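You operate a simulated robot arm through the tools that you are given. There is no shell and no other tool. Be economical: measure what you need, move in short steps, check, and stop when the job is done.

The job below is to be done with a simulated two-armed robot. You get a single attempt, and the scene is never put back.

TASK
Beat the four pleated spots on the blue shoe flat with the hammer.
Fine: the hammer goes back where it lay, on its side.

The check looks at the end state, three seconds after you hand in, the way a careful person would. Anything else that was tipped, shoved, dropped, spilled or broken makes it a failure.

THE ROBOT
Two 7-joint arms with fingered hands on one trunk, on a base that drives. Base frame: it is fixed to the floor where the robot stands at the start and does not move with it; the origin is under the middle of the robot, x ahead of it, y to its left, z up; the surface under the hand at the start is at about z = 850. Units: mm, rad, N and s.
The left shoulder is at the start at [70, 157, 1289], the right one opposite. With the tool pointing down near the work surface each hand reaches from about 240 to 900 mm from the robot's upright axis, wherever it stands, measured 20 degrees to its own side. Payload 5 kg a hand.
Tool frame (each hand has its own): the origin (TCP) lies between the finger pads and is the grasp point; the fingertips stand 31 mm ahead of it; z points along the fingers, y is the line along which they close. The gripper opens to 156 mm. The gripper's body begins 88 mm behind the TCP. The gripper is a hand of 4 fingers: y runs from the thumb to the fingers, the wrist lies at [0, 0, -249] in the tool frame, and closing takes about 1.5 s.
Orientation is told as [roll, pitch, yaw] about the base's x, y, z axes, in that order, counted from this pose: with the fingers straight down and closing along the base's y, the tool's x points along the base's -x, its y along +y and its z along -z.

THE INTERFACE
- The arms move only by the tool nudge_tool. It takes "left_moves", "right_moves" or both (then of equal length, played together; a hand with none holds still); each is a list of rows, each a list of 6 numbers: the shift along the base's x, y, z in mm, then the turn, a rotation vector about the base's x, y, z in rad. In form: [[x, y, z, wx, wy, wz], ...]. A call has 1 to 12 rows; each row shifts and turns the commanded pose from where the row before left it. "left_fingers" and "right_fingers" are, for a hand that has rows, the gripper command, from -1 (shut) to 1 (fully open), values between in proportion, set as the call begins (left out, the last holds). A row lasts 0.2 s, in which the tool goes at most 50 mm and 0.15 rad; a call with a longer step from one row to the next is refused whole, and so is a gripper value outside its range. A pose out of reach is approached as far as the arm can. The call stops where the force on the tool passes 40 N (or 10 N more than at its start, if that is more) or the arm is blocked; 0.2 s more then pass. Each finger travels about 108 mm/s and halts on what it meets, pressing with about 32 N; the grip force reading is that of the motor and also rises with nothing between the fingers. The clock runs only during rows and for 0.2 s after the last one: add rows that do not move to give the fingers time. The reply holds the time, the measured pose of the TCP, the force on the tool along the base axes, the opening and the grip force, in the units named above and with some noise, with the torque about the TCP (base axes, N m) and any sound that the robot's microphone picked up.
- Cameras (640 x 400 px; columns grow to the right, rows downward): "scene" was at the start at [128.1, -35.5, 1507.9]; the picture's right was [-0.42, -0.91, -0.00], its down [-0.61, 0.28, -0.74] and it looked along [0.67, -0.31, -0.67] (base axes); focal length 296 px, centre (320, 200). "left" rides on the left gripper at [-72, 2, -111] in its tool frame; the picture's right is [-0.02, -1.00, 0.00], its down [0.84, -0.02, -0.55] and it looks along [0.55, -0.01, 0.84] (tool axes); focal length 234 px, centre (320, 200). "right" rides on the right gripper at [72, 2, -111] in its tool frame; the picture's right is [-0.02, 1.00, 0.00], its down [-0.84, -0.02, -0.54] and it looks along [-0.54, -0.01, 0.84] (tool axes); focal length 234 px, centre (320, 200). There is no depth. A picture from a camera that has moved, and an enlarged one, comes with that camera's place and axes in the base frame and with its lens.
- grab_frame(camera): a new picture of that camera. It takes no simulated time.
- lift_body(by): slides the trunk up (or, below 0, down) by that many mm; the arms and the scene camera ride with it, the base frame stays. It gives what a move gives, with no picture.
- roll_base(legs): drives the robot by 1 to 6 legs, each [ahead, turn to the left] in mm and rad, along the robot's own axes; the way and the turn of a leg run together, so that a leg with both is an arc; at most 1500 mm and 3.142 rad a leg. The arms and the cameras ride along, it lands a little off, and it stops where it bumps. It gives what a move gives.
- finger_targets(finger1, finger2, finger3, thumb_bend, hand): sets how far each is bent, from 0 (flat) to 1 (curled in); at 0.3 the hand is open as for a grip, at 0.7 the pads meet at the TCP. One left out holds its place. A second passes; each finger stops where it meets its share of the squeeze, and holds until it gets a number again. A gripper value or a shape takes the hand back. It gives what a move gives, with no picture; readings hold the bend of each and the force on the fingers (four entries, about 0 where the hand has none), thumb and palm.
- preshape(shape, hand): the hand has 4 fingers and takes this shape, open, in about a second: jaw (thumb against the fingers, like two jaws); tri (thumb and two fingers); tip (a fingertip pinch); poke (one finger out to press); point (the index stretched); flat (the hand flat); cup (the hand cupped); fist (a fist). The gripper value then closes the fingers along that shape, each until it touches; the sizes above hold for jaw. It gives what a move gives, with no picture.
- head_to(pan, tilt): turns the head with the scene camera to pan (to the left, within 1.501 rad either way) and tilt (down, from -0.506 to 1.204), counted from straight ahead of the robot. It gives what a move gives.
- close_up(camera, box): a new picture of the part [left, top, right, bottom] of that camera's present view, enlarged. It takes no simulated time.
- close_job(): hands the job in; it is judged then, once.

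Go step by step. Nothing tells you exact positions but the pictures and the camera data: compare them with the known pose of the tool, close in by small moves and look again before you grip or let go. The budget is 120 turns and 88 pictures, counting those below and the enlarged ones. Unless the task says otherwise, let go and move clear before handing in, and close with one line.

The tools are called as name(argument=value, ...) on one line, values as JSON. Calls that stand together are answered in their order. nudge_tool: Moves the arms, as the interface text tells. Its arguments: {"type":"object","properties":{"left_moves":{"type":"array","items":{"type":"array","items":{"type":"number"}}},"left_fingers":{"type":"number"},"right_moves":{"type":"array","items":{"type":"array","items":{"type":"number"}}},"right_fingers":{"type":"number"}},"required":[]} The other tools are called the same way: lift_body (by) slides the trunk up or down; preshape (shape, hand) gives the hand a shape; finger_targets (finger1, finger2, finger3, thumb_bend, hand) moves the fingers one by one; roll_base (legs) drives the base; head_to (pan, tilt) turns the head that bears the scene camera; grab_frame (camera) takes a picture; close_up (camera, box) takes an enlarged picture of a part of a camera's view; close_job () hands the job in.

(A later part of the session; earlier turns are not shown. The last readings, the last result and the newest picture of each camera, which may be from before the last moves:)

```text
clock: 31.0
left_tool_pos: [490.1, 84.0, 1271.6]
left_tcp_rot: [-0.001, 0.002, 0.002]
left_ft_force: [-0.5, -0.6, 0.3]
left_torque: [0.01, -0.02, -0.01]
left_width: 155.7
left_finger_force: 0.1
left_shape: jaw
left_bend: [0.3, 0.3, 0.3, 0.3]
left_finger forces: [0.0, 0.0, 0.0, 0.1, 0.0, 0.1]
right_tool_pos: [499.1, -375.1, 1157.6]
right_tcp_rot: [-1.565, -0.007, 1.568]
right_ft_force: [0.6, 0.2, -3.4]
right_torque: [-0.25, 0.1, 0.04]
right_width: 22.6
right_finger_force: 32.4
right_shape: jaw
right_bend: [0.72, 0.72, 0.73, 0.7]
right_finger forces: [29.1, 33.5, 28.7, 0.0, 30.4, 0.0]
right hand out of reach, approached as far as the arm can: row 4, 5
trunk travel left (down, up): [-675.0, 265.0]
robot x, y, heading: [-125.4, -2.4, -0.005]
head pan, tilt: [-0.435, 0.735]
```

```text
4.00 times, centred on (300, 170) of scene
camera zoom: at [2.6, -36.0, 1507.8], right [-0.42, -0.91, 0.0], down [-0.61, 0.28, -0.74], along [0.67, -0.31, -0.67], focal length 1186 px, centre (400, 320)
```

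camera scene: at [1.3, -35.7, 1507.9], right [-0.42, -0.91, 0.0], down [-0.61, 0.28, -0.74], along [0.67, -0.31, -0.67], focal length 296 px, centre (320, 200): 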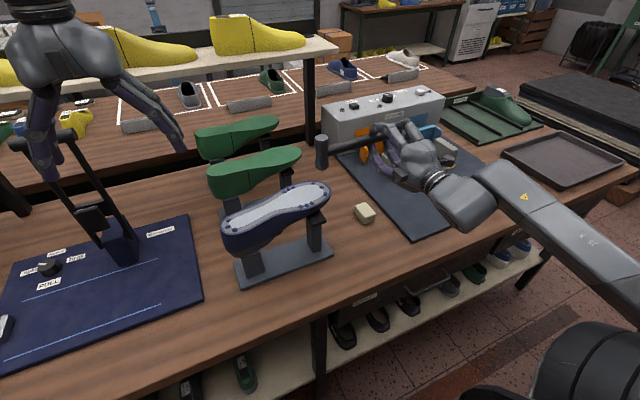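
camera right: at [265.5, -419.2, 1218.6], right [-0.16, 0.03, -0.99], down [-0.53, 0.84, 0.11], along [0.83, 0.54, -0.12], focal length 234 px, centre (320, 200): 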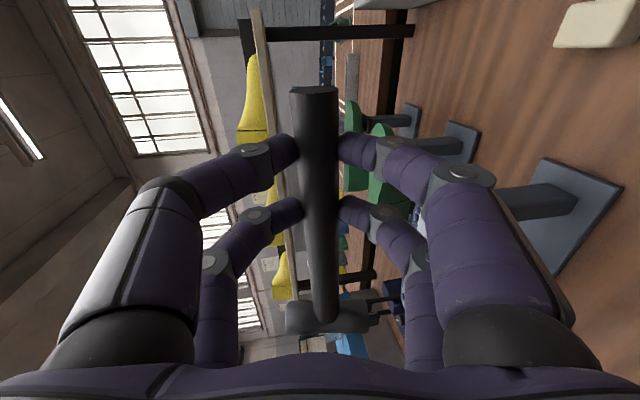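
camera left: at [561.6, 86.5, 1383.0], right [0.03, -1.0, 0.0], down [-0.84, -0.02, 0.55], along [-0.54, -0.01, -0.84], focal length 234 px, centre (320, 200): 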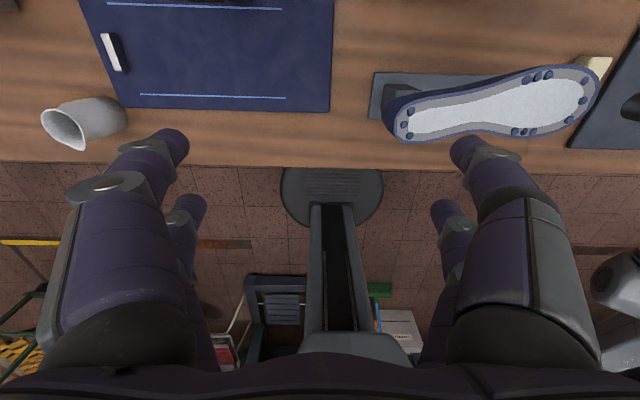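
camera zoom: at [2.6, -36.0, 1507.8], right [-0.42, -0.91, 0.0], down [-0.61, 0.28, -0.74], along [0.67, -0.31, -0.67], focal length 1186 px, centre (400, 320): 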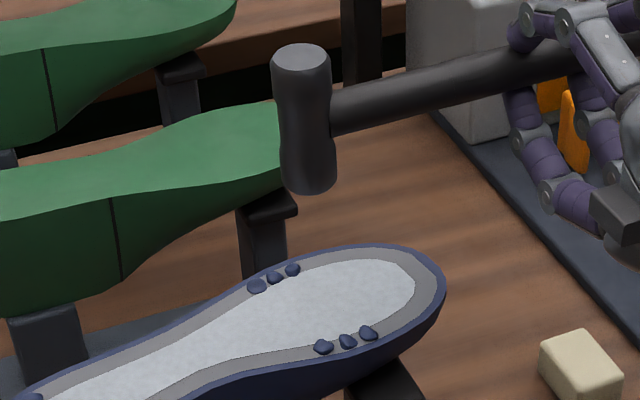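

Hand reach inward is limited again, so I'll bring the base forward another 100 mm and pull the hand back to the far-side target.

roll_base(legs=[[100, 0]])

nudge_tool(right_moves=[[-28, 0, -3, 0, 0, 0], [-28, 0, -4, 0, 0, 0], [-28, 7, -5, 0, 0, 0], [0, 12, 0, 0, 0, 0], [0, 0, 0, 0, 0, 0]])

grab_frame(camera="scene")

```text
clock: 32.1
left_tool_pos: [592.5, 84.9, 1271.3]
left_tcp_rot: [0.0, 0.003, 0.001]
left_ft_force: [1.0, 0.8, -0.3]
left_torque: [0.01, 0.04, 0.0]
left_width: 155.8
left_finger_force: 0.0
left_shape: jaw
left_bend: [0.3, 0.3, 0.3, 0.3]
left_finger forces: [0.1, 0.1, 0.0, 0.0, 0.0, 0.0]
right_tool_pos: [600.9, -375.2, 1157.5]
right_tcp_rot: [-1.565, -0.007, 1.569]
right_ft_force: [0.2, -0.2, -3.6]
right_torque: [-0.23, 0.05, -0.04]
right_width: 22.5
right_finger_force: 32.1
right_shape: jaw
right_bend: [0.72, 0.72, 0.73, 0.7]
right_finger forces: [29.0, 33.5, 28.6, 0.0, 30.4, 0.1]
trunk travel left (down, up): [-675.0, 265.0]
robot x, y, heading: [-29.8, 3.8, -0.003]
head pan, tilt: [-0.435, 0.735]
```

```text
clock: 33.3
left_tool_pos: [592.0, 83.1, 1271.3]
left_tcp_rot: [0.0, 0.002, -0.001]
left_ft_force: [0.0, 0.3, 0.4]
left_torque: [0.0, -0.02, 0.0]
left_width: 155.8
left_finger_force: 0.1
left_shape: jaw
left_bend: [0.3, 0.3, 0.3, 0.3]
left_finger forces: [0.0, 0.1, 0.0, 0.0, 0.0, 0.1]
right_tool_pos: [515.3, -358.0, 1145.4]
right_tcp_rot: [-1.564, -0.007, 1.569]
right_ft_force: [0.3, -0.2, -3.0]
right_torque: [-0.24, 0.08, -0.01]
right_width: 22.4
right_finger_force: 31.8
right_shape: jaw
right_bend: [0.72, 0.72, 0.73, 0.7]
right_finger forces: [28.8, 33.1, 28.5, 0.1, 30.2, 0.0]
trunk travel left (down, up): [-675.0, 265.0]
robot x, y, heading: [-24.7, 3.1, 0.004]
head pan, tilt: [-0.435, 0.735]
```

```text
56 pictures are left
camera scene: at [103.7, -35.9, 1507.8], right [-0.42, -0.91, 0.0], down [-0.61, 0.28, -0.74], along [0.67, -0.31, -0.67], focal length 296 px, centre (320, 200)
```

scene: 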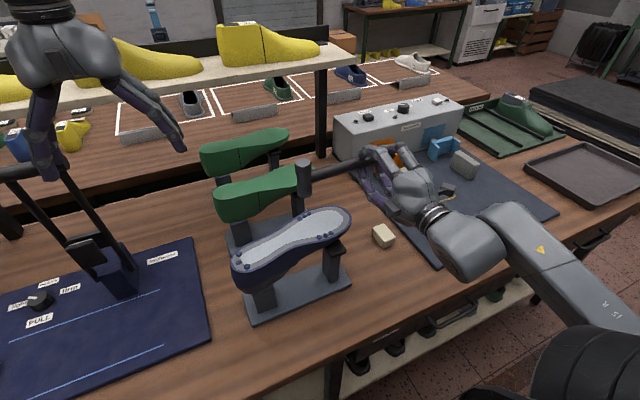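

Reach is good now. I'll zoom to confirm alignment over the far pleats.

close_up(camera="scene", box=[220, 150, 380, 250])

grab_frame(camera="left")

```text
4.00 times, centred on (300, 200) of scene
camera zoom: at [103.7, -35.9, 1507.8], right [-0.42, -0.91, 0.0], down [-0.61, 0.28, -0.74], along [0.67, -0.31, -0.67], focal length 1186 px, centre (400, 200)
```

zoom: 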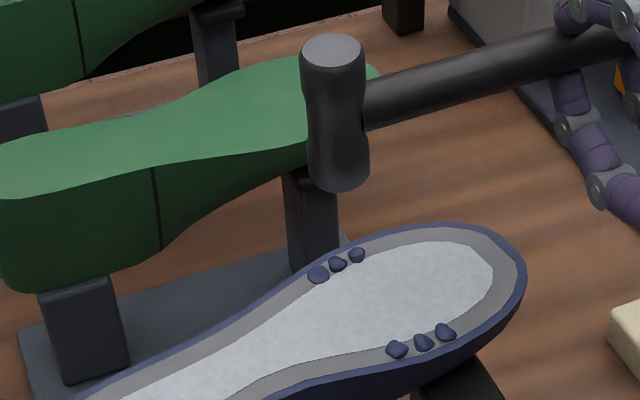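

```text
54 pictures are left
camera left: at [663.8, 86.0, 1382.3], right [0.02, -1.0, 0.0], down [-0.84, -0.02, 0.55], along [-0.55, -0.01, -0.84], focal length 234 px, centre (320, 200)
```

left: 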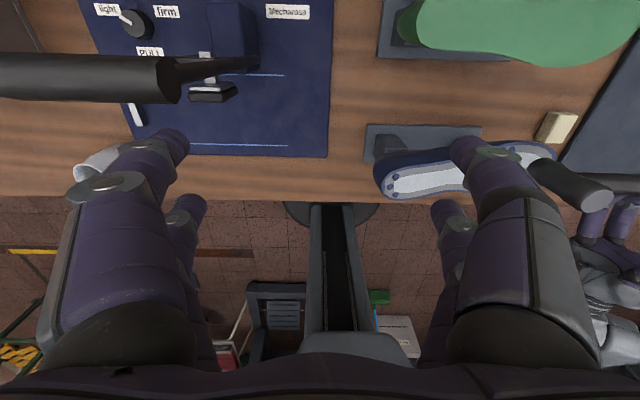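

Aligned over the far-side spot. Striking.

nudge_tool(right_moves=[[0, 0, -17, 0, 0, 0], [0, 0, -45, 0, 0, 0], [0, 0, -10, 0, 0, 0]])

nudge_tool(right_moves=[[0, 0, 40, 0, 0, 0], [0, 0, 32, 0, 0, 0], [0, -30, 0, 0, 0, 0], [0, 0, 0, 0, 0, 0]])

close_up(camera="scene", box=[220, 170, 380, 270])

```text
clock: 34.1
left_tool_pos: [591.6, 83.6, 1271.1]
left_tcp_rot: [-0.001, 0.001, 0.001]
left_ft_force: [0.5, 0.2, -0.3]
left_torque: [-0.02, -0.01, 0.0]
left_width: 156.2
left_finger_force: 0.0
left_shape: jaw
left_bend: [0.3, 0.3, 0.3, 0.3]
left_finger forces: [0.0, 0.0, 0.0, 0.0, 0.0, 0.0]
right_tool_pos: [526.2, -363.5, 1078.5]
right_tcp_rot: [-1.56, -0.009, 1.577]
right_ft_force: [-0.9, -0.7, -1.0]
right_torque: [0.12, 0.05, 0.01]
right_width: 22.7
right_finger_force: 32.6
right_shape: jaw
right_bend: [0.72, 0.72, 0.73, 0.7]
right_finger forces: [30.3, 30.7, 30.9, 0.0, 28.7, 0.1]
right hand out of reach, approached as far as the arm can: row 2, 3
trunk travel left (down, up): [-675.0, 265.0]
robot x, y, heading: [-25.6, -0.5, -0.003]
head pan, tilt: [-0.435, 0.735]
```

```text
clock: 35.1
left_tool_pos: [592.4, 83.9, 1271.5]
left_tcp_rot: [-0.001, 0.002, -0.001]
left_ft_force: [0.2, 0.6, 0.0]
left_torque: [0.03, 0.01, 0.02]
left_width: 156.1
left_finger_force: 0.1
left_shape: jaw
left_bend: [0.3, 0.3, 0.3, 0.3]
left_finger forces: [0.0, 0.0, 0.1, 0.0, 0.0, 0.0]
right_tool_pos: [526.3, -394.6, 1150.0]
right_tcp_rot: [-1.563, -0.006, 1.57]
right_ft_force: [-0.5, -0.5, -2.9]
right_torque: [-0.25, 0.1, 0.01]
right_width: 22.7
right_finger_force: 31.9
right_shape: jaw
right_bend: [0.72, 0.72, 0.73, 0.7]
right_finger forces: [28.9, 33.5, 28.8, 0.0, 30.2, 0.1]
trunk travel left (down, up): [-675.0, 265.0]
robot x, y, heading: [-21.7, -0.2, 0.002]
head pan, tilt: [-0.435, 0.735]
```

```text
4.00 times, centred on (300, 220) of scene
camera zoom: at [103.3, -34.9, 1507.8], right [-0.42, -0.91, 0.0], down [-0.61, 0.28, -0.74], along [0.67, -0.31, -0.67], focal length 1186 px, centre (400, 120)
```

zoom: 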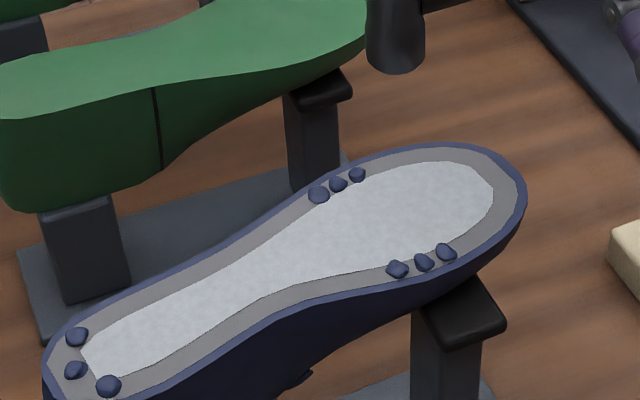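

That blow stopped short because the arm's downward reach ran out and the hand drifted +11 in x. The shoe is unmoved. I'll raise both hands and lower the trunk for more downward range.

nudge_tool(right_moves=[[-4, 0, 15, 0, 0, 0], [-4, 0, 15, 0, 0, 0], [-3, 0, 15, 0, 0, 0], [0, 0, 15, 0, 0, 0], [0, 0, 10, 0, 0, 0], [0, 0, 0, 0, 0, 0]], left_moves=[[0, 0, 15, 0, 0, 0], [0, 0, 15, 0, 0, 0], [0, 0, 15, 0, 0, 0], [0, 0, 15, 0, 0, 0], [0, 0, 20, 0, 0, 0], [0, 0, 0, 0, 0, 0]])

lift_body(by=-70)

```text
clock: 36.5
left_tool_pos: [591.2, 83.3, 1351.2]
left_tcp_rot: [0.0, 0.002, 0.001]
left_ft_force: [0.6, -0.2, 0.4]
left_torque: [-0.02, 0.03, -0.02]
left_width: 156.0
left_finger_force: 0.1
left_shape: jaw
left_bend: [0.3, 0.3, 0.3, 0.3]
left_finger forces: [0.0, 0.0, 0.0, 0.1, 0.0, 0.0]
right_tool_pos: [514.4, -394.0, 1219.8]
right_tcp_rot: [-1.565, -0.008, 1.569]
right_ft_force: [-0.6, 0.2, -2.2]
right_torque: [-0.25, 0.1, -0.02]
right_width: 22.8
right_finger_force: 32.0
right_shape: jaw
right_bend: [0.72, 0.72, 0.73, 0.7]
right_finger forces: [28.8, 33.6, 28.8, 0.0, 30.3, 0.0]
trunk travel left (down, up): [-675.0, 265.0]
robot x, y, heading: [-26.0, -1.2, -0.002]
head pan, tilt: [-0.435, 0.735]
```

```text
clock: 37.6
left_tool_pos: [591.4, 82.8, 1281.5]
left_tcp_rot: [-0.001, 0.002, 0.0]
left_ft_force: [-0.4, -0.1, 0.0]
left_torque: [-0.02, -0.03, 0.01]
left_width: 156.0
left_finger_force: 0.0
left_shape: jaw
left_bend: [0.3, 0.3, 0.3, 0.3]
left_finger forces: [0.1, 0.0, 0.0, 0.0, 0.1, 0.0]
right_tool_pos: [514.5, -393.6, 1149.8]
right_tcp_rot: [-1.564, -0.006, 1.569]
right_ft_force: [-0.7, 0.2, -2.9]
right_torque: [-0.25, 0.1, 0.01]
right_width: 22.8
right_finger_force: 32.5
right_shape: jaw
right_bend: [0.72, 0.72, 0.73, 0.7]
right_finger forces: [28.8, 33.6, 28.8, 0.0, 30.3, 0.0]
trunk travel left (down, up): [-605.0, 335.0]
robot x, y, heading: [-25.9, -0.1, 0.0]
head pan, tilt: [-0.435, 0.735]
```

nudge_tool(right_moves=[[0, 18, 0, 0, 0, 0], [0, 19, -5, 0, 0, 0], [0, 0, -10, 0, 0, 0], [0, 0, 0, 0, 0, 0]])

close_up(camera="scene", box=[220, 120, 380, 220])

```text
clock: 38.6
left_tool_pos: [591.3, 84.2, 1281.3]
left_tcp_rot: [0.0, 0.003, 0.0]
left_ft_force: [-1.2, 0.6, -0.1]
left_torque: [0.0, 0.04, 0.03]
left_width: 156.1
left_finger_force: 0.0
left_shape: jaw
left_bend: [0.3, 0.3, 0.3, 0.3]
left_finger forces: [0.0, 0.0, 0.0, 0.0, 0.1, 0.0]
right_tool_pos: [522.7, -366.2, 1131.6]
right_tcp_rot: [-1.564, -0.006, 1.57]
right_ft_force: [-0.2, 0.5, -2.9]
right_torque: [-0.21, 0.08, -0.02]
right_width: 22.8
right_finger_force: 32.7
right_shape: jaw
right_bend: [0.72, 0.72, 0.73, 0.7]
right_finger forces: [28.7, 33.5, 28.7, 0.0, 30.2, 0.0]
right hand out of reach, approached as far as the arm can: row 2
trunk travel left (down, up): [-605.0, 335.0]
robot x, y, heading: [-27.1, -1.6, -0.0]
head pan, tilt: [-0.435, 0.735]
```

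```text
4.00 times, centred on (300, 170) of scene
camera zoom: at [103.5, -35.2, 1437.8], right [-0.42, -0.91, 0.0], down [-0.61, 0.28, -0.74], along [0.67, -0.31, -0.67], focal length 1186 px, centre (400, 320)
```

zoom: 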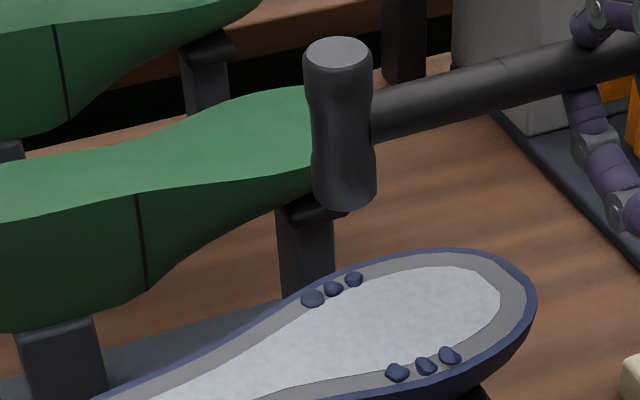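

The hand's inward reach is the limit, so the robot should stand further left. I'll tuck the left hand up and back, raise the hammer, then manoeuvre the base about 230 mm to the left.

nudge_tool(right_moves=[[-5, -5, 20, 0, 0, 0], [-5, -5, 20, 0, 0, 0], [-5, -10, 20, 0, 0, 0], [0, -10, 0, 0, 0, 0], [0, -10, 0, 0, 0, 0], [0, -10, 0, 0, 0, 0]], left_moves=[[-10, 0, 25, 0, 0, 0], [-30, 0, 25, 0, 0, 0], [-40, 0, 25, 0, 0, 0], [-40, 0, 25, 0, 0, 0], [-40, 0, 0, 0, 0, 0], [-40, 0, 0, 0, 0, 0]])

roll_base(legs=[[-60, 0], [0, -0.75], [-337, 0], [0, 0.75]])

grab_frame(camera="scene")

```text
clock: 40.0
left_tool_pos: [387.7, 83.7, 1384.8]
left_tcp_rot: [0.0, -0.002, -0.001]
left_ft_force: [-1.3, 0.8, -0.1]
left_torque: [0.03, -0.08, -0.02]
left_width: 155.9
left_finger_force: 0.0
left_shape: jaw
left_bend: [0.3, 0.3, 0.3, 0.3]
left_finger forces: [0.1, 0.0, 0.1, 0.1, 0.0, 0.1]
right_tool_pos: [509.4, -419.3, 1193.7]
right_tcp_rot: [-1.563, -0.006, 1.569]
right_ft_force: [-1.1, -0.3, -3.4]
right_torque: [-0.24, 0.11, -0.01]
right_width: 22.7
right_finger_force: 31.6
right_shape: jaw
right_bend: [0.72, 0.72, 0.73, 0.7]
right_finger forces: [28.5, 33.3, 28.5, 0.0, 30.0, 0.0]
right hand out of reach, approached as far as the arm can: row 2
trunk travel left (down, up): [-605.0, 335.0]
robot x, y, heading: [-24.1, 4.0, -0.0]
head pan, tilt: [-0.435, 0.735]
```

```text
clock: 46.7
left_tool_pos: [88.2, 306.6, 1384.6]
left_tcp_rot: [-0.001, 0.001, -0.005]
left_ft_force: [-1.4, 1.1, 0.6]
left_torque: [0.02, 0.04, -0.01]
left_width: 155.8
left_finger_force: 0.0
left_shape: jaw
left_bend: [0.3, 0.3, 0.3, 0.3]
left_finger forces: [0.1, 0.0, 0.0, 0.0, 0.0, 0.0]
right_tool_pos: [206.1, -196.4, 1191.7]
right_tcp_rot: [-1.563, -0.007, 1.564]
right_ft_force: [-1.0, -0.9, -4.5]
right_torque: [-0.26, 0.1, -0.04]
right_width: 22.8
right_finger_force: 31.8
right_shape: jaw
right_bend: [0.72, 0.72, 0.73, 0.7]
right_finger forces: [28.6, 33.3, 28.5, 0.0, 30.2, 0.0]
trunk travel left (down, up): [-605.0, 335.0]
robot x, y, heading: [-325.1, 229.4, -0.005]
head pan, tilt: [-0.435, 0.735]
```

```text
51 pictures are left
camera scene: at [-199.2, 188.5, 1437.8], right [-0.43, -0.91, 0.0], down [-0.61, 0.29, -0.74], along [0.67, -0.32, -0.67], focal length 296 px, centre (320, 200)
```

scene: 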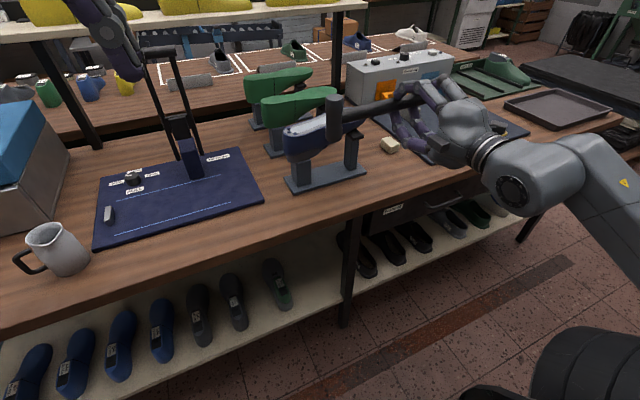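

The base is now 230 mm further left. I'll drive forward so the hammer comes over the heel.

roll_base(legs=[[245, 0]])

nudge_tool(right_moves=[[0, 0, -10, 0, 0, 0], [0, 0, -15, 0, 0, 0], [0, 0, 0, 0, 0, 0]])

grab_frame(camera="scene")

```text
clock: 48.5
left_tool_pos: [329.7, 307.1, 1383.4]
left_tcp_rot: [-0.001, -0.001, -0.004]
left_ft_force: [0.0, 0.3, -0.2]
left_torque: [-0.02, 0.05, -0.02]
left_width: 155.9
left_finger_force: 0.1
left_shape: jaw
left_bend: [0.3, 0.3, 0.3, 0.3]
left_finger forces: [0.0, 0.1, 0.1, 0.0, 0.0, 0.0]
right_tool_pos: [447.7, -198.0, 1192.3]
right_tcp_rot: [-1.566, -0.007, 1.566]
right_ft_force: [-0.1, -1.2, -4.1]
right_torque: [-0.24, 0.05, 0.0]
right_width: 22.8
right_finger_force: 31.8
right_shape: jaw
right_bend: [0.72, 0.72, 0.73, 0.7]
right_finger forces: [28.6, 33.4, 28.5, 0.0, 30.1, 0.0]
trunk travel left (down, up): [-605.0, 335.0]
robot x, y, heading: [-89.5, 221.0, 0.001]
head pan, tilt: [-0.435, 0.735]
```

```text
clock: 49.3
left_tool_pos: [330.1, 305.5, 1384.6]
left_tcp_rot: [0.0, 0.0, -0.004]
left_ft_force: [0.4, -0.3, 0.4]
left_torque: [-0.02, -0.03, -0.03]
left_width: 155.7
left_finger_force: 0.0
left_shape: jaw
left_bend: [0.3, 0.3, 0.3, 0.3]
left_finger forces: [0.0, 0.0, 0.0, 0.1, 0.0, 0.0]
right_tool_pos: [448.3, -196.9, 1168.8]
right_tcp_rot: [-1.564, -0.007, 1.566]
right_ft_force: [-0.8, 0.4, -2.9]
right_torque: [-0.27, 0.1, -0.01]
right_width: 22.7
right_finger_force: 31.8
right_shape: jaw
right_bend: [0.72, 0.72, 0.73, 0.7]
right_finger forces: [28.6, 33.4, 28.5, 0.1, 30.2, 0.0]
trunk travel left (down, up): [-605.0, 335.0]
robot x, y, heading: [-87.0, 225.7, -0.003]
head pan, tilt: [-0.435, 0.735]
```

```text
50 pictures are left
camera scene: at [41.5, 187.7, 1437.8], right [-0.42, -0.91, 0.0], down [-0.61, 0.28, -0.74], along [0.67, -0.31, -0.67], focal length 296 px, centre (320, 200)
```

scene: 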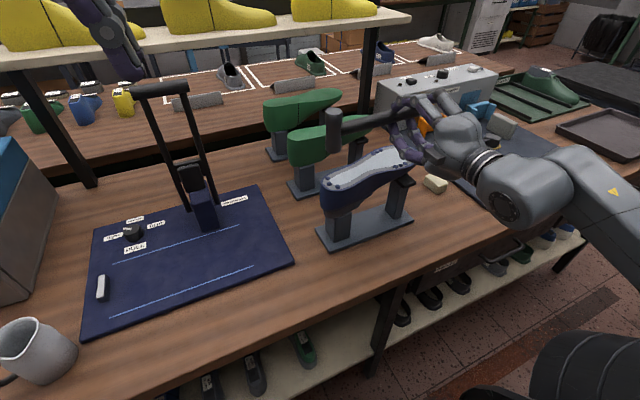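

close_up(camera="scene", box=[300, 90, 460, 190])

close_up(camera="scene", box=[300, 140, 420, 215])

```text
4.00 times, centred on (380, 140) of scene
camera zoom: at [41.5, 187.7, 1437.8], right [-0.42, -0.91, 0.0], down [-0.61, 0.28, -0.74], along [0.67, -0.31, -0.67], focal length 1186 px, centre (80, 440)
```

zoom: 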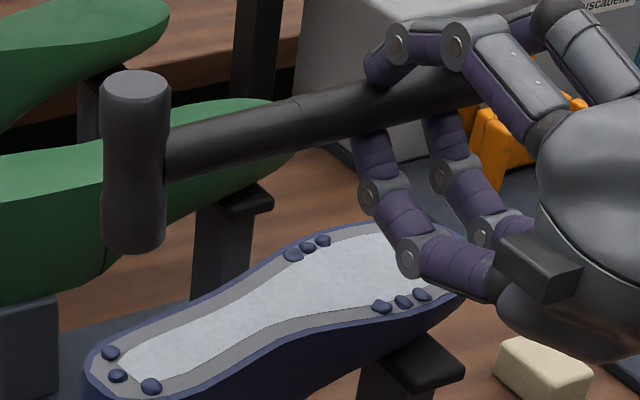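

```text
5.33 times, centred on (360, 178) of scene
camera zoom: at [41.5, 187.7, 1437.8], right [-0.42, -0.91, 0.0], down [-0.61, 0.28, -0.74], along [0.67, -0.31, -0.67], focal length 1581 px, centre (107, 320)
```

zoom: 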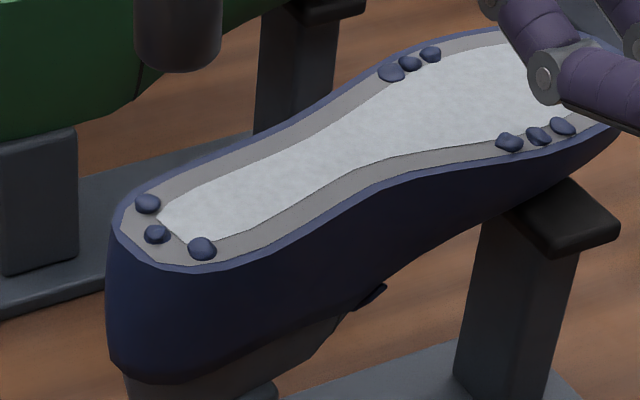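

To keep the lower fingers clear of the sole when hitting the heel, I'll yaw the hammer slightly and tip the hand up a bit. Then I'll check.

nudge_tool(right_moves=[[-9, 4, 0, 0, 0, -0.075], [-8, 5, 0, 0, 0, -0.075], [0, 0, -3, -0.06, 0.009, 0], [0, 0, -4, -0.06, 0.009, 0], [0, 0, 0, 0, 0, 0]])

close_up(camera="scene", box=[300, 90, 460, 190])

```text
clock: 50.5
left_tool_pos: [330.2, 306.3, 1383.5]
left_tcp_rot: [0.0, -0.001, -0.004]
left_ft_force: [0.9, 0.2, 0.7]
left_torque: [0.01, 0.0, -0.03]
left_width: 156.0
left_finger_force: 0.1
left_shape: jaw
left_bend: [0.3, 0.3, 0.3, 0.3]
left_finger forces: [0.1, 0.0, 0.1, 0.1, 0.1, 0.0]
right_tool_pos: [448.9, -211.0, 1159.7]
right_tcp_rot: [-1.564, 0.114, 1.415]
right_ft_force: [0.7, 0.1, -2.8]
right_torque: [-0.21, 0.13, 0.0]
right_width: 22.7
right_finger_force: 32.0
right_shape: jaw
right_bend: [0.72, 0.72, 0.73, 0.7]
right_finger forces: [28.6, 33.2, 28.3, 0.0, 30.2, 0.1]
right hand out of reach, approached as far as the arm can: row 2
trunk travel left (down, up): [-605.0, 335.0]
robot x, y, heading: [-83.3, 225.1, -0.001]
head pan, tilt: [-0.435, 0.735]
```

```text
4.00 times, centred on (380, 140) of scene
camera zoom: at [41.7, 187.3, 1437.8], right [-0.42, -0.91, 0.0], down [-0.61, 0.29, -0.74], along [0.67, -0.31, -0.67], focal length 1186 px, centre (80, 440)
```

zoom: 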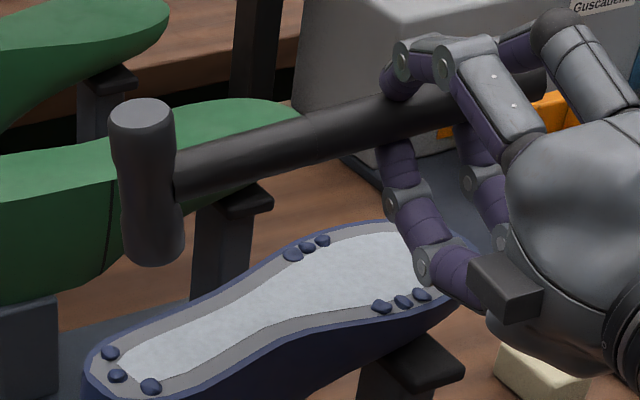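

I need a bit more room still, so I'll shift the base about 77 mm further left with another small manoeuvre.

roll_base(legs=[[0, -0.5], [-160, 0], [0, 0.5], [122, 0]])

nudge_tool(right_moves=[[0, -18, 0, 0, 0, 0], [0, -18, 0, 0, 0, 0], [0, -18, 0, 0, 0, 0], [0, 0, 0, 0, 0, 0]])

close_up(camera="scene", box=[300, 90, 460, 190])

```text
clock: 55.6
left_tool_pos: [309.5, 382.2, 1384.5]
left_tcp_rot: [0.0, 0.001, -0.006]
left_ft_force: [0.2, -0.1, 0.1]
left_torque: [0.0, 0.01, 0.0]
left_width: 155.9
left_finger_force: 0.1
left_shape: jaw
left_bend: [0.3, 0.3, 0.3, 0.3]
left_finger forces: [0.1, 0.0, 0.1, 0.1, 0.0, 0.1]
right_tool_pos: [430.3, -133.8, 1159.7]
right_tcp_rot: [-1.564, 0.115, 1.415]
right_ft_force: [0.1, 0.4, -4.0]
right_torque: [-0.23, 0.08, -0.04]
right_width: 22.9
right_finger_force: 32.0
right_shape: jaw
right_bend: [0.72, 0.72, 0.73, 0.7]
right_finger forces: [28.5, 33.1, 28.3, 0.0, 30.1, 0.0]
trunk travel left (down, up): [-605.0, 335.0]
robot x, y, heading: [-101.3, 302.0, -0.006]
head pan, tilt: [-0.435, 0.735]
```

```text
clock: 56.6
left_tool_pos: [309.9, 382.7, 1385.0]
left_tcp_rot: [0.0, 0.0, -0.005]
left_ft_force: [-0.8, -0.8, 0.1]
left_torque: [-0.02, -0.01, 0.01]
left_width: 156.0
left_finger_force: 0.0
left_shape: jaw
left_bend: [0.3, 0.3, 0.3, 0.3]
left_finger forces: [0.1, 0.1, 0.0, 0.0, 0.0, 0.1]
right_tool_pos: [430.5, -188.9, 1157.9]
right_tcp_rot: [-1.565, 0.117, 1.416]
right_ft_force: [0.8, 0.4, -3.6]
right_torque: [-0.21, 0.12, 0.02]
right_width: 22.9
right_finger_force: 32.1
right_shape: jaw
right_bend: [0.72, 0.72, 0.73, 0.7]
right_finger forces: [28.6, 33.1, 28.2, 0.1, 30.1, 0.1]
trunk travel left (down, up): [-605.0, 335.0]
robot x, y, heading: [-106.7, 304.6, -0.006]
head pan, tilt: [-0.435, 0.735]
```

```text
4.00 times, centred on (380, 140) of scene
camera zoom: at [22.6, 264.7, 1437.9], right [-0.42, -0.91, 0.0], down [-0.61, 0.29, -0.74], along [0.67, -0.31, -0.67], focal length 1186 px, centre (80, 440)
```

zoom: 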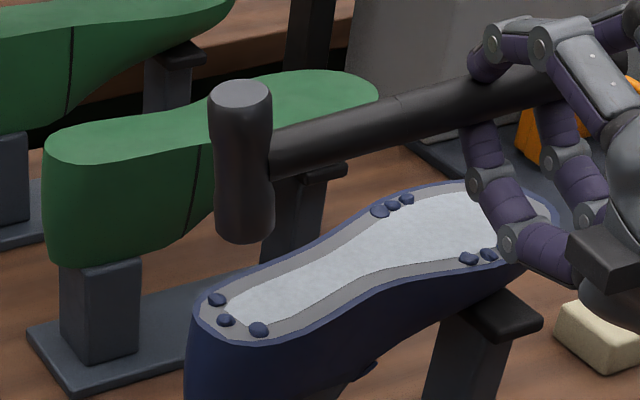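

The hammer is over the heel pleats with the fingers clear of the sole. Striking the heel.

nudge_tool(right_moves=[[0, 6, -8, 0, 0, 0], [0, 0, -45, 0, 0, 0], [0, 0, -11, 0, 0, 0]])

nudge_tool(right_moves=[[0, 0, 40, 0, 0, 0], [0, 0, 30, 0, 0, 0], [0, 0, 0, 0, 0, 0]])

close_up(camera="scene", box=[300, 90, 460, 190])

```text
clock: 57.4
left_tool_pos: [309.9, 383.4, 1384.5]
left_tcp_rot: [-0.002, 0.001, -0.004]
left_ft_force: [-0.1, -0.9, 0.3]
left_torque: [-0.01, -0.01, -0.03]
left_width: 156.0
left_finger_force: 0.0
left_shape: jaw
left_bend: [0.3, 0.3, 0.3, 0.3]
left_finger forces: [0.0, 0.0, 0.0, 0.0, 0.1, 0.0]
right_tool_pos: [430.2, -180.5, 1094.8]
right_tcp_rot: [-1.568, 0.115, 1.415]
right_ft_force: [0.0, -1.6, 1.2]
right_torque: [0.7, -0.16, -0.05]
right_width: 22.3
right_finger_force: 32.0
right_shape: jaw
right_bend: [0.72, 0.72, 0.73, 0.7]
right_finger forces: [32.2, 27.9, 34.6, 0.0, 28.0, 0.0]
trunk travel left (down, up): [-605.0, 335.0]
robot x, y, heading: [-106.7, 303.9, -0.006]
head pan, tilt: [-0.435, 0.735]
```

```text
clock: 58.2
left_tool_pos: [310.8, 382.1, 1384.9]
left_tcp_rot: [-0.001, 0.001, -0.005]
left_ft_force: [0.5, -0.3, 0.5]
left_torque: [-0.02, 0.02, 0.02]
left_width: 155.6
left_finger_force: 0.0
left_shape: jaw
left_bend: [0.3, 0.3, 0.3, 0.3]
left_finger forces: [0.1, 0.0, 0.1, 0.0, 0.0, 0.1]
right_tool_pos: [432.1, -180.8, 1164.7]
right_tcp_rot: [-1.564, 0.116, 1.415]
right_ft_force: [0.5, -0.1, -4.4]
right_torque: [-0.25, 0.12, -0.01]
right_width: 22.7
right_finger_force: 31.9
right_shape: jaw
right_bend: [0.72, 0.72, 0.73, 0.7]
right_finger forces: [29.1, 33.6, 28.6, 0.1, 30.9, 0.0]
trunk travel left (down, up): [-605.0, 335.0]
robot x, y, heading: [-102.8, 297.4, -0.005]
head pan, tilt: [-0.435, 0.735]
```

```text
4.00 times, centred on (380, 140) of scene
camera zoom: at [23.4, 264.1, 1437.8], right [-0.42, -0.91, 0.0], down [-0.61, 0.29, -0.74], along [0.67, -0.31, -0.67], focal length 1186 px, centre (80, 440)
```

zoom: 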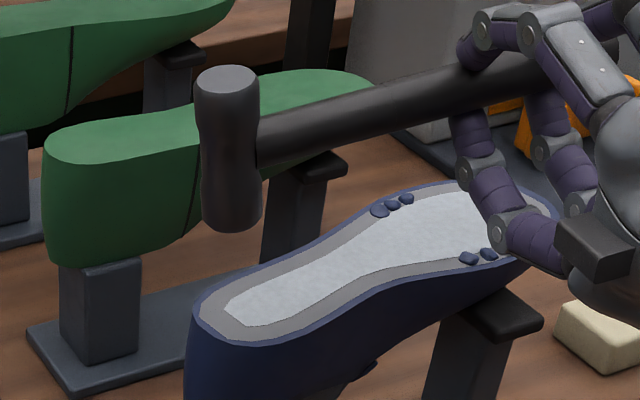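

The heel is flat. Next I move to the far-side spot from this better stance.

nudge_tool(right_moves=[[10, -27, 0, 0, 0, 0], [10, -27, 0, 0, 0, 0], [10, -27, 0, 0, 0, 0], [10, -27, 0, 0, 0, 0], [10, -27, 0, 0, 0, 0], [10, -27, 0, 0, 0, 0], [0, 0, 0, 0, 0, 0]])

close_up(camera="scene", box=[320, 80, 480, 180])

```text
clock: 59.8
left_tool_pos: [311.8, 382.6, 1384.2]
left_tcp_rot: [0.001, 0.0, -0.007]
left_ft_force: [-0.4, 0.5, 0.0]
left_torque: [0.03, 0.0, 0.0]
left_width: 155.9
left_finger_force: 0.1
left_shape: jaw
left_bend: [0.3, 0.3, 0.3, 0.3]
left_finger forces: [0.0, 0.0, 0.0, 0.0, 0.0, 0.1]
right_tool_pos: [489.2, -343.7, 1163.5]
right_tcp_rot: [-1.563, 0.117, 1.418]
right_ft_force: [-0.3, -0.5, -4.0]
right_torque: [-0.2, 0.11, -0.05]
right_width: 22.7
right_finger_force: 31.8
right_shape: jaw
right_bend: [0.72, 0.72, 0.73, 0.7]
right_finger forces: [29.9, 32.6, 29.9, 0.0, 29.4, 0.0]
trunk travel left (down, up): [-605.0, 335.0]
robot x, y, heading: [-103.1, 301.3, -0.005]
head pan, tilt: [-0.435, 0.735]
```

```text
4.00 times, centred on (400, 130) of scene
camera zoom: at [23.5, 263.8, 1437.8], right [-0.42, -0.91, 0.0], down [-0.61, 0.29, -0.74], along [0.67, -0.31, -0.67], focal length 1186 px, centre (0, 480)
```

zoom: 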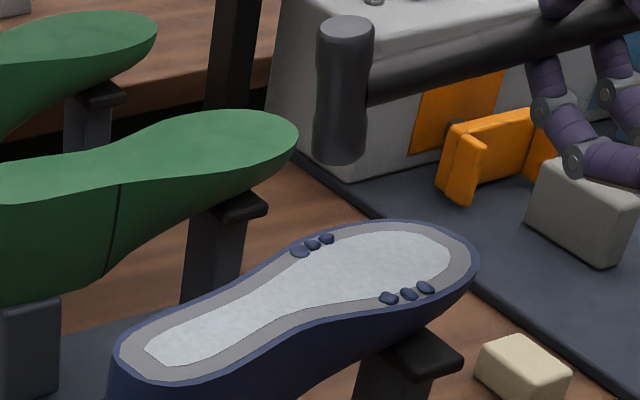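

Aligned over the far-side spot. Striking.

nudge_tool(right_moves=[[0, 5, -13, 0, 0, 0], [0, 0, -45, 0, 0, 0], [0, 0, -12, 0, 0, 0]])

nudge_tool(right_moves=[[0, 0, 40, 0, 0, 0], [0, 0, 30, 0, 0, 0], [-30, -8, 0, 0, 0, 0], [-40, -10, 0, 0, 0, 0], [0, 0, 0, 0, 0, 0]])

close_up(camera="scene", box=[320, 80, 480, 180])

```text
clock: 60.6
left_tool_pos: [310.1, 382.1, 1384.7]
left_tcp_rot: [-0.003, -0.001, -0.006]
left_ft_force: [-0.5, 0.0, -0.1]
left_torque: [0.03, 0.01, 0.0]
left_width: 155.8
left_finger_force: 0.0
left_shape: jaw
left_bend: [0.3, 0.3, 0.3, 0.3]
left_finger forces: [0.0, 0.0, 0.0, 0.1, 0.0, 0.0]
right_tool_pos: [490.1, -340.9, 1098.9]
right_tcp_rot: [-1.568, 0.116, 1.416]
right_ft_force: [0.5, -0.6, -0.9]
right_torque: [0.22, -0.04, -0.15]
right_width: 22.3
right_finger_force: 32.3
right_shape: jaw
right_bend: [0.72, 0.72, 0.73, 0.7]
right_finger forces: [31.3, 29.4, 32.0, 0.0, 28.5, 0.0]
trunk travel left (down, up): [-605.0, 335.0]
robot x, y, heading: [-106.5, 300.6, -0.005]
head pan, tilt: [-0.435, 0.735]
```

```text
clock: 61.8
left_tool_pos: [313.7, 382.4, 1383.9]
left_tcp_rot: [0.002, 0.002, -0.003]
left_ft_force: [0.6, 0.4, -0.4]
left_torque: [0.0, 0.02, 0.01]
left_width: 155.7
left_finger_force: 0.0
left_shape: jaw
left_bend: [0.3, 0.3, 0.3, 0.3]
left_finger forces: [0.0, 0.1, 0.0, 0.0, 0.1, 0.1]
right_tool_pos: [423.3, -357.9, 1162.9]
right_tcp_rot: [-1.564, 0.115, 1.417]
right_ft_force: [0.3, -0.5, -3.8]
right_torque: [-0.24, 0.09, -0.01]
right_width: 22.4
right_finger_force: 31.9
right_shape: jaw
right_bend: [0.72, 0.72, 0.73, 0.7]
right_finger forces: [29.2, 33.3, 28.8, 0.0, 30.2, 0.0]
trunk travel left (down, up): [-605.0, 335.0]
robot x, y, heading: [-105.3, 299.7, -0.001]
head pan, tilt: [-0.435, 0.735]
```

```text
4.00 times, centred on (400, 130) of scene
camera zoom: at [24.4, 264.0, 1437.7], right [-0.42, -0.91, 0.0], down [-0.61, 0.29, -0.74], along [0.67, -0.31, -0.67], focal length 1186 px, centre (0, 480)
```

zoom: 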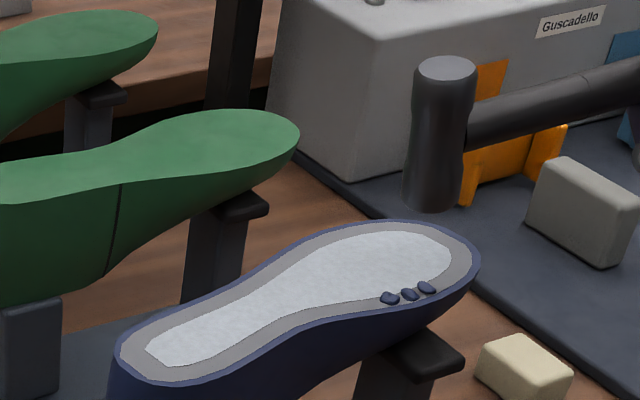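

The far side is flat, and the hammer is now aligned over the near-side spot. Striking.

nudge_tool(right_moves=[[-2, 2, -13, 0, 0, 0], [0, 0, -45, 0, 0, 0], [0, 0, -12, 0, 0, 0]])

nudge_tool(right_moves=[[0, 0, 40, 0, 0, 0], [0, 0, 30, 0, 0, 0], [-30, -10, 10, 0, 0, 0], [-40, -10, 10, 0, 0, 0], [0, 0, 0, 0, 0, 0]])

close_up(camera="scene", box=[320, 80, 480, 180])

```text
clock: 62.6
left_tool_pos: [308.9, 382.6, 1385.9]
left_tcp_rot: [-0.003, 0.0, -0.005]
left_ft_force: [-0.5, 0.5, -1.1]
left_torque: [-0.01, -0.02, 0.01]
left_width: 155.7
left_finger_force: 0.1
left_shape: jaw
left_bend: [0.3, 0.3, 0.3, 0.3]
left_finger forces: [0.0, 0.0, 0.0, 0.0, 0.1, 0.1]
right_tool_pos: [417.9, -354.0, 1094.8]
right_tcp_rot: [-1.567, 0.114, 1.415]
right_ft_force: [0.2, -1.3, 0.8]
right_torque: [0.4, -0.13, -0.15]
right_width: 22.5
right_finger_force: 31.6
right_shape: jaw
right_bend: [0.72, 0.72, 0.73, 0.7]
right_finger forces: [31.5, 29.0, 32.7, 0.0, 28.8, 0.0]
trunk travel left (down, up): [-605.0, 335.0]
robot x, y, heading: [-105.7, 300.6, -0.001]
head pan, tilt: [-0.435, 0.735]
```

```text
clock: 63.8
left_tool_pos: [313.8, 382.6, 1383.2]
left_tcp_rot: [0.0, 0.002, -0.003]
left_ft_force: [1.4, 0.2, 0.4]
left_torque: [0.02, 0.03, 0.01]
left_width: 155.5
left_finger_force: 0.1
left_shape: jaw
left_bend: [0.3, 0.3, 0.3, 0.3]
left_finger forces: [0.1, 0.0, 0.0, 0.1, 0.1, 0.0]
right_tool_pos: [350.1, -377.6, 1184.5]
right_tcp_rot: [-1.565, 0.115, 1.417]
right_ft_force: [-0.2, -0.5, -3.5]
right_torque: [-0.23, 0.11, -0.06]
right_width: 22.5
right_finger_force: 31.6
right_shape: jaw
right_bend: [0.72, 0.72, 0.73, 0.7]
right_finger forces: [29.0, 33.7, 28.6, 0.0, 30.8, 0.0]
trunk travel left (down, up): [-605.0, 335.0]
robot x, y, heading: [-104.6, 301.4, -0.004]
head pan, tilt: [-0.435, 0.735]
```

```text
4.00 times, centred on (400, 130) of scene
camera zoom: at [24.3, 264.0, 1437.7], right [-0.42, -0.91, 0.0], down [-0.61, 0.29, -0.74], along [0.67, -0.31, -0.67], focal length 1186 px, centre (0, 480)
```

zoom: 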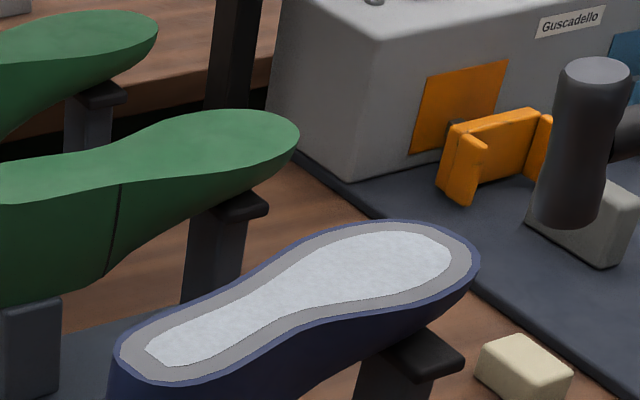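

All four spots are flat. Now I'll return the hammer: undo the tilt and bring the hand back to fingers-down, clear of the shoe.

nudge_tool(right_moves=[[-10, 0, 5, 0.06, -0.009, 0], [-10, 10, 5, 0.06, -0.009, 0], [-10, 10, 0, 0, 0, 0.075], [0, 10, 0, 0, 0, 0.075], [0, 0, 0, 0, 0.1428, 0], [0, 0, 0, 0, 0.1428, 0], [0, 0, 0, 0, 0.1428, 0], [0, 0, 0, 0, 0.1428, 0], [0, 0, 0, 0, 0.1428, 0], [0, 0, 0, 0, 0.1428, 0], [0, 0, 0, 0, 0.1428, 0], [0, 0, 0, 0, 0.1428, 0]])

nudge_tool(right_moves=[[0, 0, 0, 0, 0.1428, 0], [0, 0, 0, 0, 0.1428, 0], [0, 0, 0, 0, 0.1428, 0], [0, 0, 0, 0, 0, 0]])

grab_frame(camera="right")

grab_frame(camera="scene")

```text
clock: 66.4
left_tool_pos: [311.5, 382.2, 1384.3]
left_tcp_rot: [0.001, 0.0, -0.006]
left_ft_force: [-0.3, 0.9, -0.2]
left_torque: [0.02, -0.02, 0.02]
left_width: 155.9
left_finger_force: 0.0
left_shape: jaw
left_bend: [0.3, 0.3, 0.3, 0.3]
left_finger forces: [0.0, 0.1, 0.1, 0.0, 0.0, 0.0]
right_tool_pos: [323.0, -346.7, 1197.6]
right_tcp_rot: [-1.469, -0.007, 1.572]
right_ft_force: [0.3, -0.3, -4.1]
right_torque: [-0.21, 0.09, 0.01]
right_width: 22.5
right_finger_force: 32.1
right_shape: jaw
right_bend: [0.72, 0.72, 0.73, 0.7]
right_finger forces: [29.0, 32.9, 28.8, 0.0, 30.0, 0.1]
right hand out of reach, approached as far as the arm can: row 5, 6, 7, 8, 9, 10, 11, 12
trunk travel left (down, up): [-605.0, 335.0]
robot x, y, heading: [-105.8, 302.6, -0.006]
head pan, tilt: [-0.435, 0.735]
```

```text
clock: 67.4
left_tool_pos: [310.8, 383.0, 1384.4]
left_tcp_rot: [-0.001, 0.0, -0.004]
left_ft_force: [-0.3, -0.1, 0.2]
left_torque: [0.02, 0.01, 0.01]
left_width: 155.9
left_finger_force: 0.0
left_shape: jaw
left_bend: [0.3, 0.3, 0.3, 0.3]
left_finger forces: [0.0, 0.1, 0.0, 0.1, 0.0, 0.0]
right_tool_pos: [323.4, -347.3, 1196.7]
right_tcp_rot: [-1.47, -0.007, 1.574]
right_ft_force: [0.0, -0.4, -4.1]
right_torque: [-0.24, 0.07, 0.0]
right_width: 22.3
right_finger_force: 32.4
right_shape: jaw
right_bend: [0.72, 0.72, 0.73, 0.7]
right_finger forces: [29.0, 33.1, 28.7, 0.0, 30.0, 0.0]
right hand out of reach, approached as far as the arm can: row 1, 2, 3
trunk travel left (down, up): [-605.0, 335.0]
robot x, y, heading: [-99.9, 300.2, -0.006]
head pan, tilt: [-0.435, 0.735]
```

```text
41 pictures are left
camera right: at [210.6, -419.0, 1206.7], right [-0.1, 0.03, -0.99], down [-0.54, 0.84, 0.08], along [0.83, 0.55, -0.07], focal length 234 px, centre (320, 200)
```

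right: 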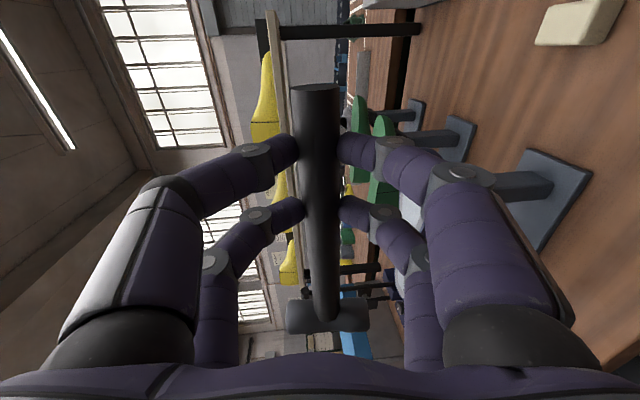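

```text
40 pictures are left
camera scene: at [23.0, 264.3, 1437.8], right [-0.42, -0.91, 0.0], down [-0.61, 0.29, -0.74], along [0.67, -0.31, -0.67], focal length 296 px, centre (320, 200)
```

scene: 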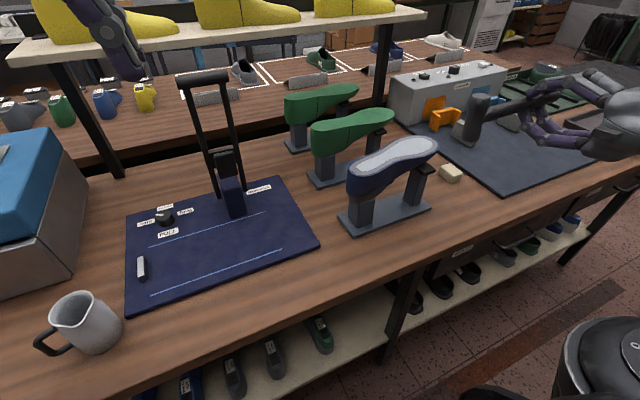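

From this stance the wrist can't swing back down. I'll return the base to where the tip-over worked originally, backing off first so nothing sweeps over the table.

roll_base(legs=[[-300, 0], [0, 0.75], [-440, 0], [0, -0.75], [470, 0]])

```text
clock: 78.1
left_tool_pos: [141.9, 81.9, 1384.2]
left_tcp_rot: [0.001, 0.0, -0.001]
left_ft_force: [0.1, 0.0, -0.1]
left_torque: [-0.02, -0.02, 0.0]
left_width: 156.0
left_finger_force: 0.1
left_shape: jaw
left_bend: [0.3, 0.3, 0.3, 0.3]
left_finger forces: [0.0, 0.1, 0.0, 0.0, 0.1, 0.1]
right_tool_pos: [155.6, -647.8, 1197.2]
right_tcp_rot: [-1.471, -0.005, 1.576]
right_ft_force: [0.1, 0.0, -3.0]
right_torque: [-0.21, 0.09, 0.03]
right_width: 22.2
right_finger_force: 31.7
right_shape: jaw
right_bend: [0.72, 0.72, 0.73, 0.7]
right_finger forces: [29.0, 33.0, 28.7, 0.1, 30.0, 0.0]
trunk travel left (down, up): [-605.0, 335.0]
robot x, y, heading: [-274.0, -2.5, -0.004]
head pan, tilt: [-0.435, 0.735]
```

lift_body(by=70)

nudge_tool(right_moves=[[20, 20, 0, 0, 0, 0], [20, 30, 0, 0, 0, 0], [20, 30, 0, 0, 0.05, 0], [20, 30, -10, 0, 0.05, 0], [20, 30, -10, 0, 0.05, 0], [20, 30, -10, 0, 0.05, 0], [20, 30, -10, 0, 0.05, 0], [5, 30, -10, 0, 0.1, 0], [0, 30, 0, 0, 0.1, 0], [0, 30, 0, 0, 0.1, 0], [0, 10, 0, 0, 0.1, 0], [0, 0, 0, 0, 0, 0]])

```text
clock: 79.2
left_tool_pos: [142.0, 81.1, 1455.0]
left_tcp_rot: [0.0, -0.002, -0.001]
left_ft_force: [-0.3, 0.1, 0.0]
left_torque: [-0.04, -0.02, 0.02]
left_width: 156.1
left_finger_force: 0.0
left_shape: jaw
left_bend: [0.3, 0.3, 0.3, 0.3]
left_finger forces: [0.0, 0.1, 0.0, 0.1, 0.0, 0.0]
right_tool_pos: [156.6, -647.7, 1266.2]
right_tcp_rot: [-1.469, -0.005, 1.574]
right_ft_force: [-0.8, 0.0, -2.6]
right_torque: [-0.25, 0.11, -0.01]
right_width: 22.5
right_finger_force: 31.9
right_shape: jaw
right_bend: [0.72, 0.72, 0.73, 0.7]
right_finger forces: [28.9, 33.1, 28.7, 0.0, 30.1, 0.1]
trunk travel left (down, up): [-675.0, 265.0]
robot x, y, heading: [-272.5, -0.1, -0.003]
head pan, tilt: [-0.435, 0.735]
```

```text
clock: 81.8
left_tool_pos: [141.9, 80.7, 1454.6]
left_tcp_rot: [0.0, 0.0, -0.002]
left_ft_force: [-0.4, -0.8, 0.4]
left_torque: [-0.03, -0.01, 0.0]
left_width: 155.8
left_finger_force: 0.2
left_shape: jaw
left_bend: [0.3, 0.3, 0.3, 0.3]
left_finger forces: [0.0, 0.0, 0.1, 0.1, 0.1, 0.1]
right_tool_pos: [300.4, -348.3, 1217.3]
right_tcp_rot: [-0.82, -0.01, 1.57]
right_ft_force: [0.7, -0.8, -3.1]
right_torque: [-0.24, 0.06, -0.02]
right_width: 22.3
right_finger_force: 31.9
right_shape: jaw
right_bend: [0.72, 0.72, 0.73, 0.7]
right_finger forces: [30.0, 31.7, 29.7, 0.1, 29.6, 0.0]
trunk travel left (down, up): [-675.0, 265.0]
robot x, y, heading: [-271.6, -3.9, 0.002]
head pan, tilt: [-0.435, 0.735]
```

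Now the wrist swings freely. I'll finish bringing the fingers to straight down.

nudge_tool(right_moves=[[0, 0, 0, 0, 0.14, 0], [0, 0, 0, 0, 0.14, 0], [0, 0, 0, 0, 0.14, 0], [0, 0, 0, 0, 0.14, 0], [0, 0, 0, 0, 0.14, 0], [0, 0, 0, 0.01, 0.12, 0], [0, 0, 0, 0, 0, 0]])

grab_frame(camera="right")

grab_frame(camera="scene")

```text
clock: 83.4
left_tool_pos: [141.4, 81.5, 1455.1]
left_tcp_rot: [-0.003, 0.001, -0.002]
left_ft_force: [0.3, 0.3, 0.1]
left_torque: [0.01, 0.0, -0.02]
left_width: 155.8
left_finger_force: 0.1
left_shape: jaw
left_bend: [0.3, 0.3, 0.3, 0.3]
left_finger forces: [0.0, 0.0, 0.0, 0.1, 0.1, 0.0]
right_tool_pos: [300.8, -348.2, 1217.4]
right_tcp_rot: [0.0, -0.016, 1.564]
right_ft_force: [0.0, -0.2, -3.0]
right_torque: [-0.26, -0.03, -0.01]
right_width: 22.5
right_finger_force: 32.1
right_shape: jaw
right_bend: [0.72, 0.72, 0.73, 0.7]
right_finger forces: [30.2, 29.3, 30.3, 0.0, 29.3, 0.0]
trunk travel left (down, up): [-675.0, 265.0]
robot x, y, heading: [-274.1, -2.9, 0.001]
head pan, tilt: [-0.435, 0.735]
```

```text
39 pictures are left
camera right: at [297.0, -421.3, 1328.1], right [-1.0, 0.03, 0.0], down [0.03, 0.83, 0.56], along [0.02, 0.56, -0.83], focal length 234 px, centre (320, 200)
```

right: 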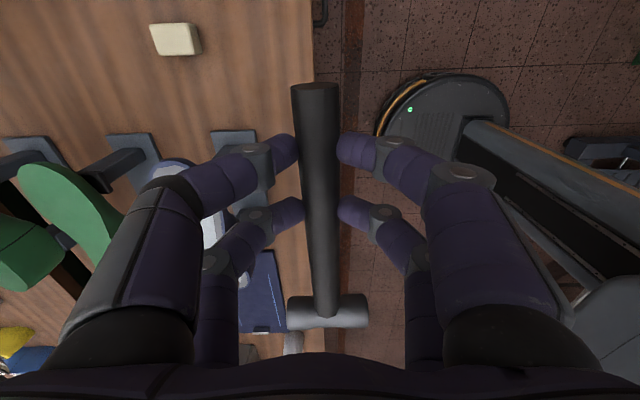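

```text
38 pictures are left
camera scene: at [-145.4, -37.2, 1507.9], right [-0.42, -0.91, 0.0], down [-0.61, 0.28, -0.74], along [0.67, -0.31, -0.67], focal length 296 px, centre (320, 200)
```

scene: 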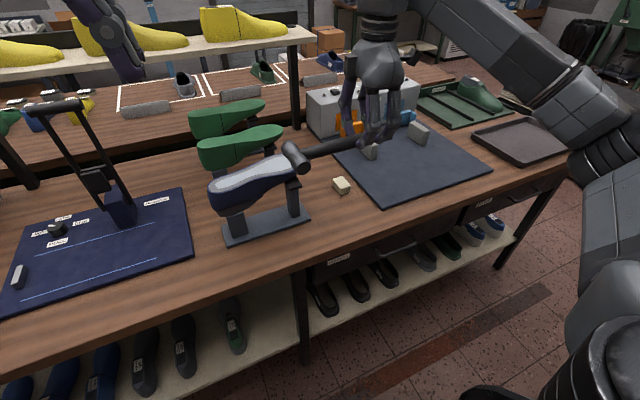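

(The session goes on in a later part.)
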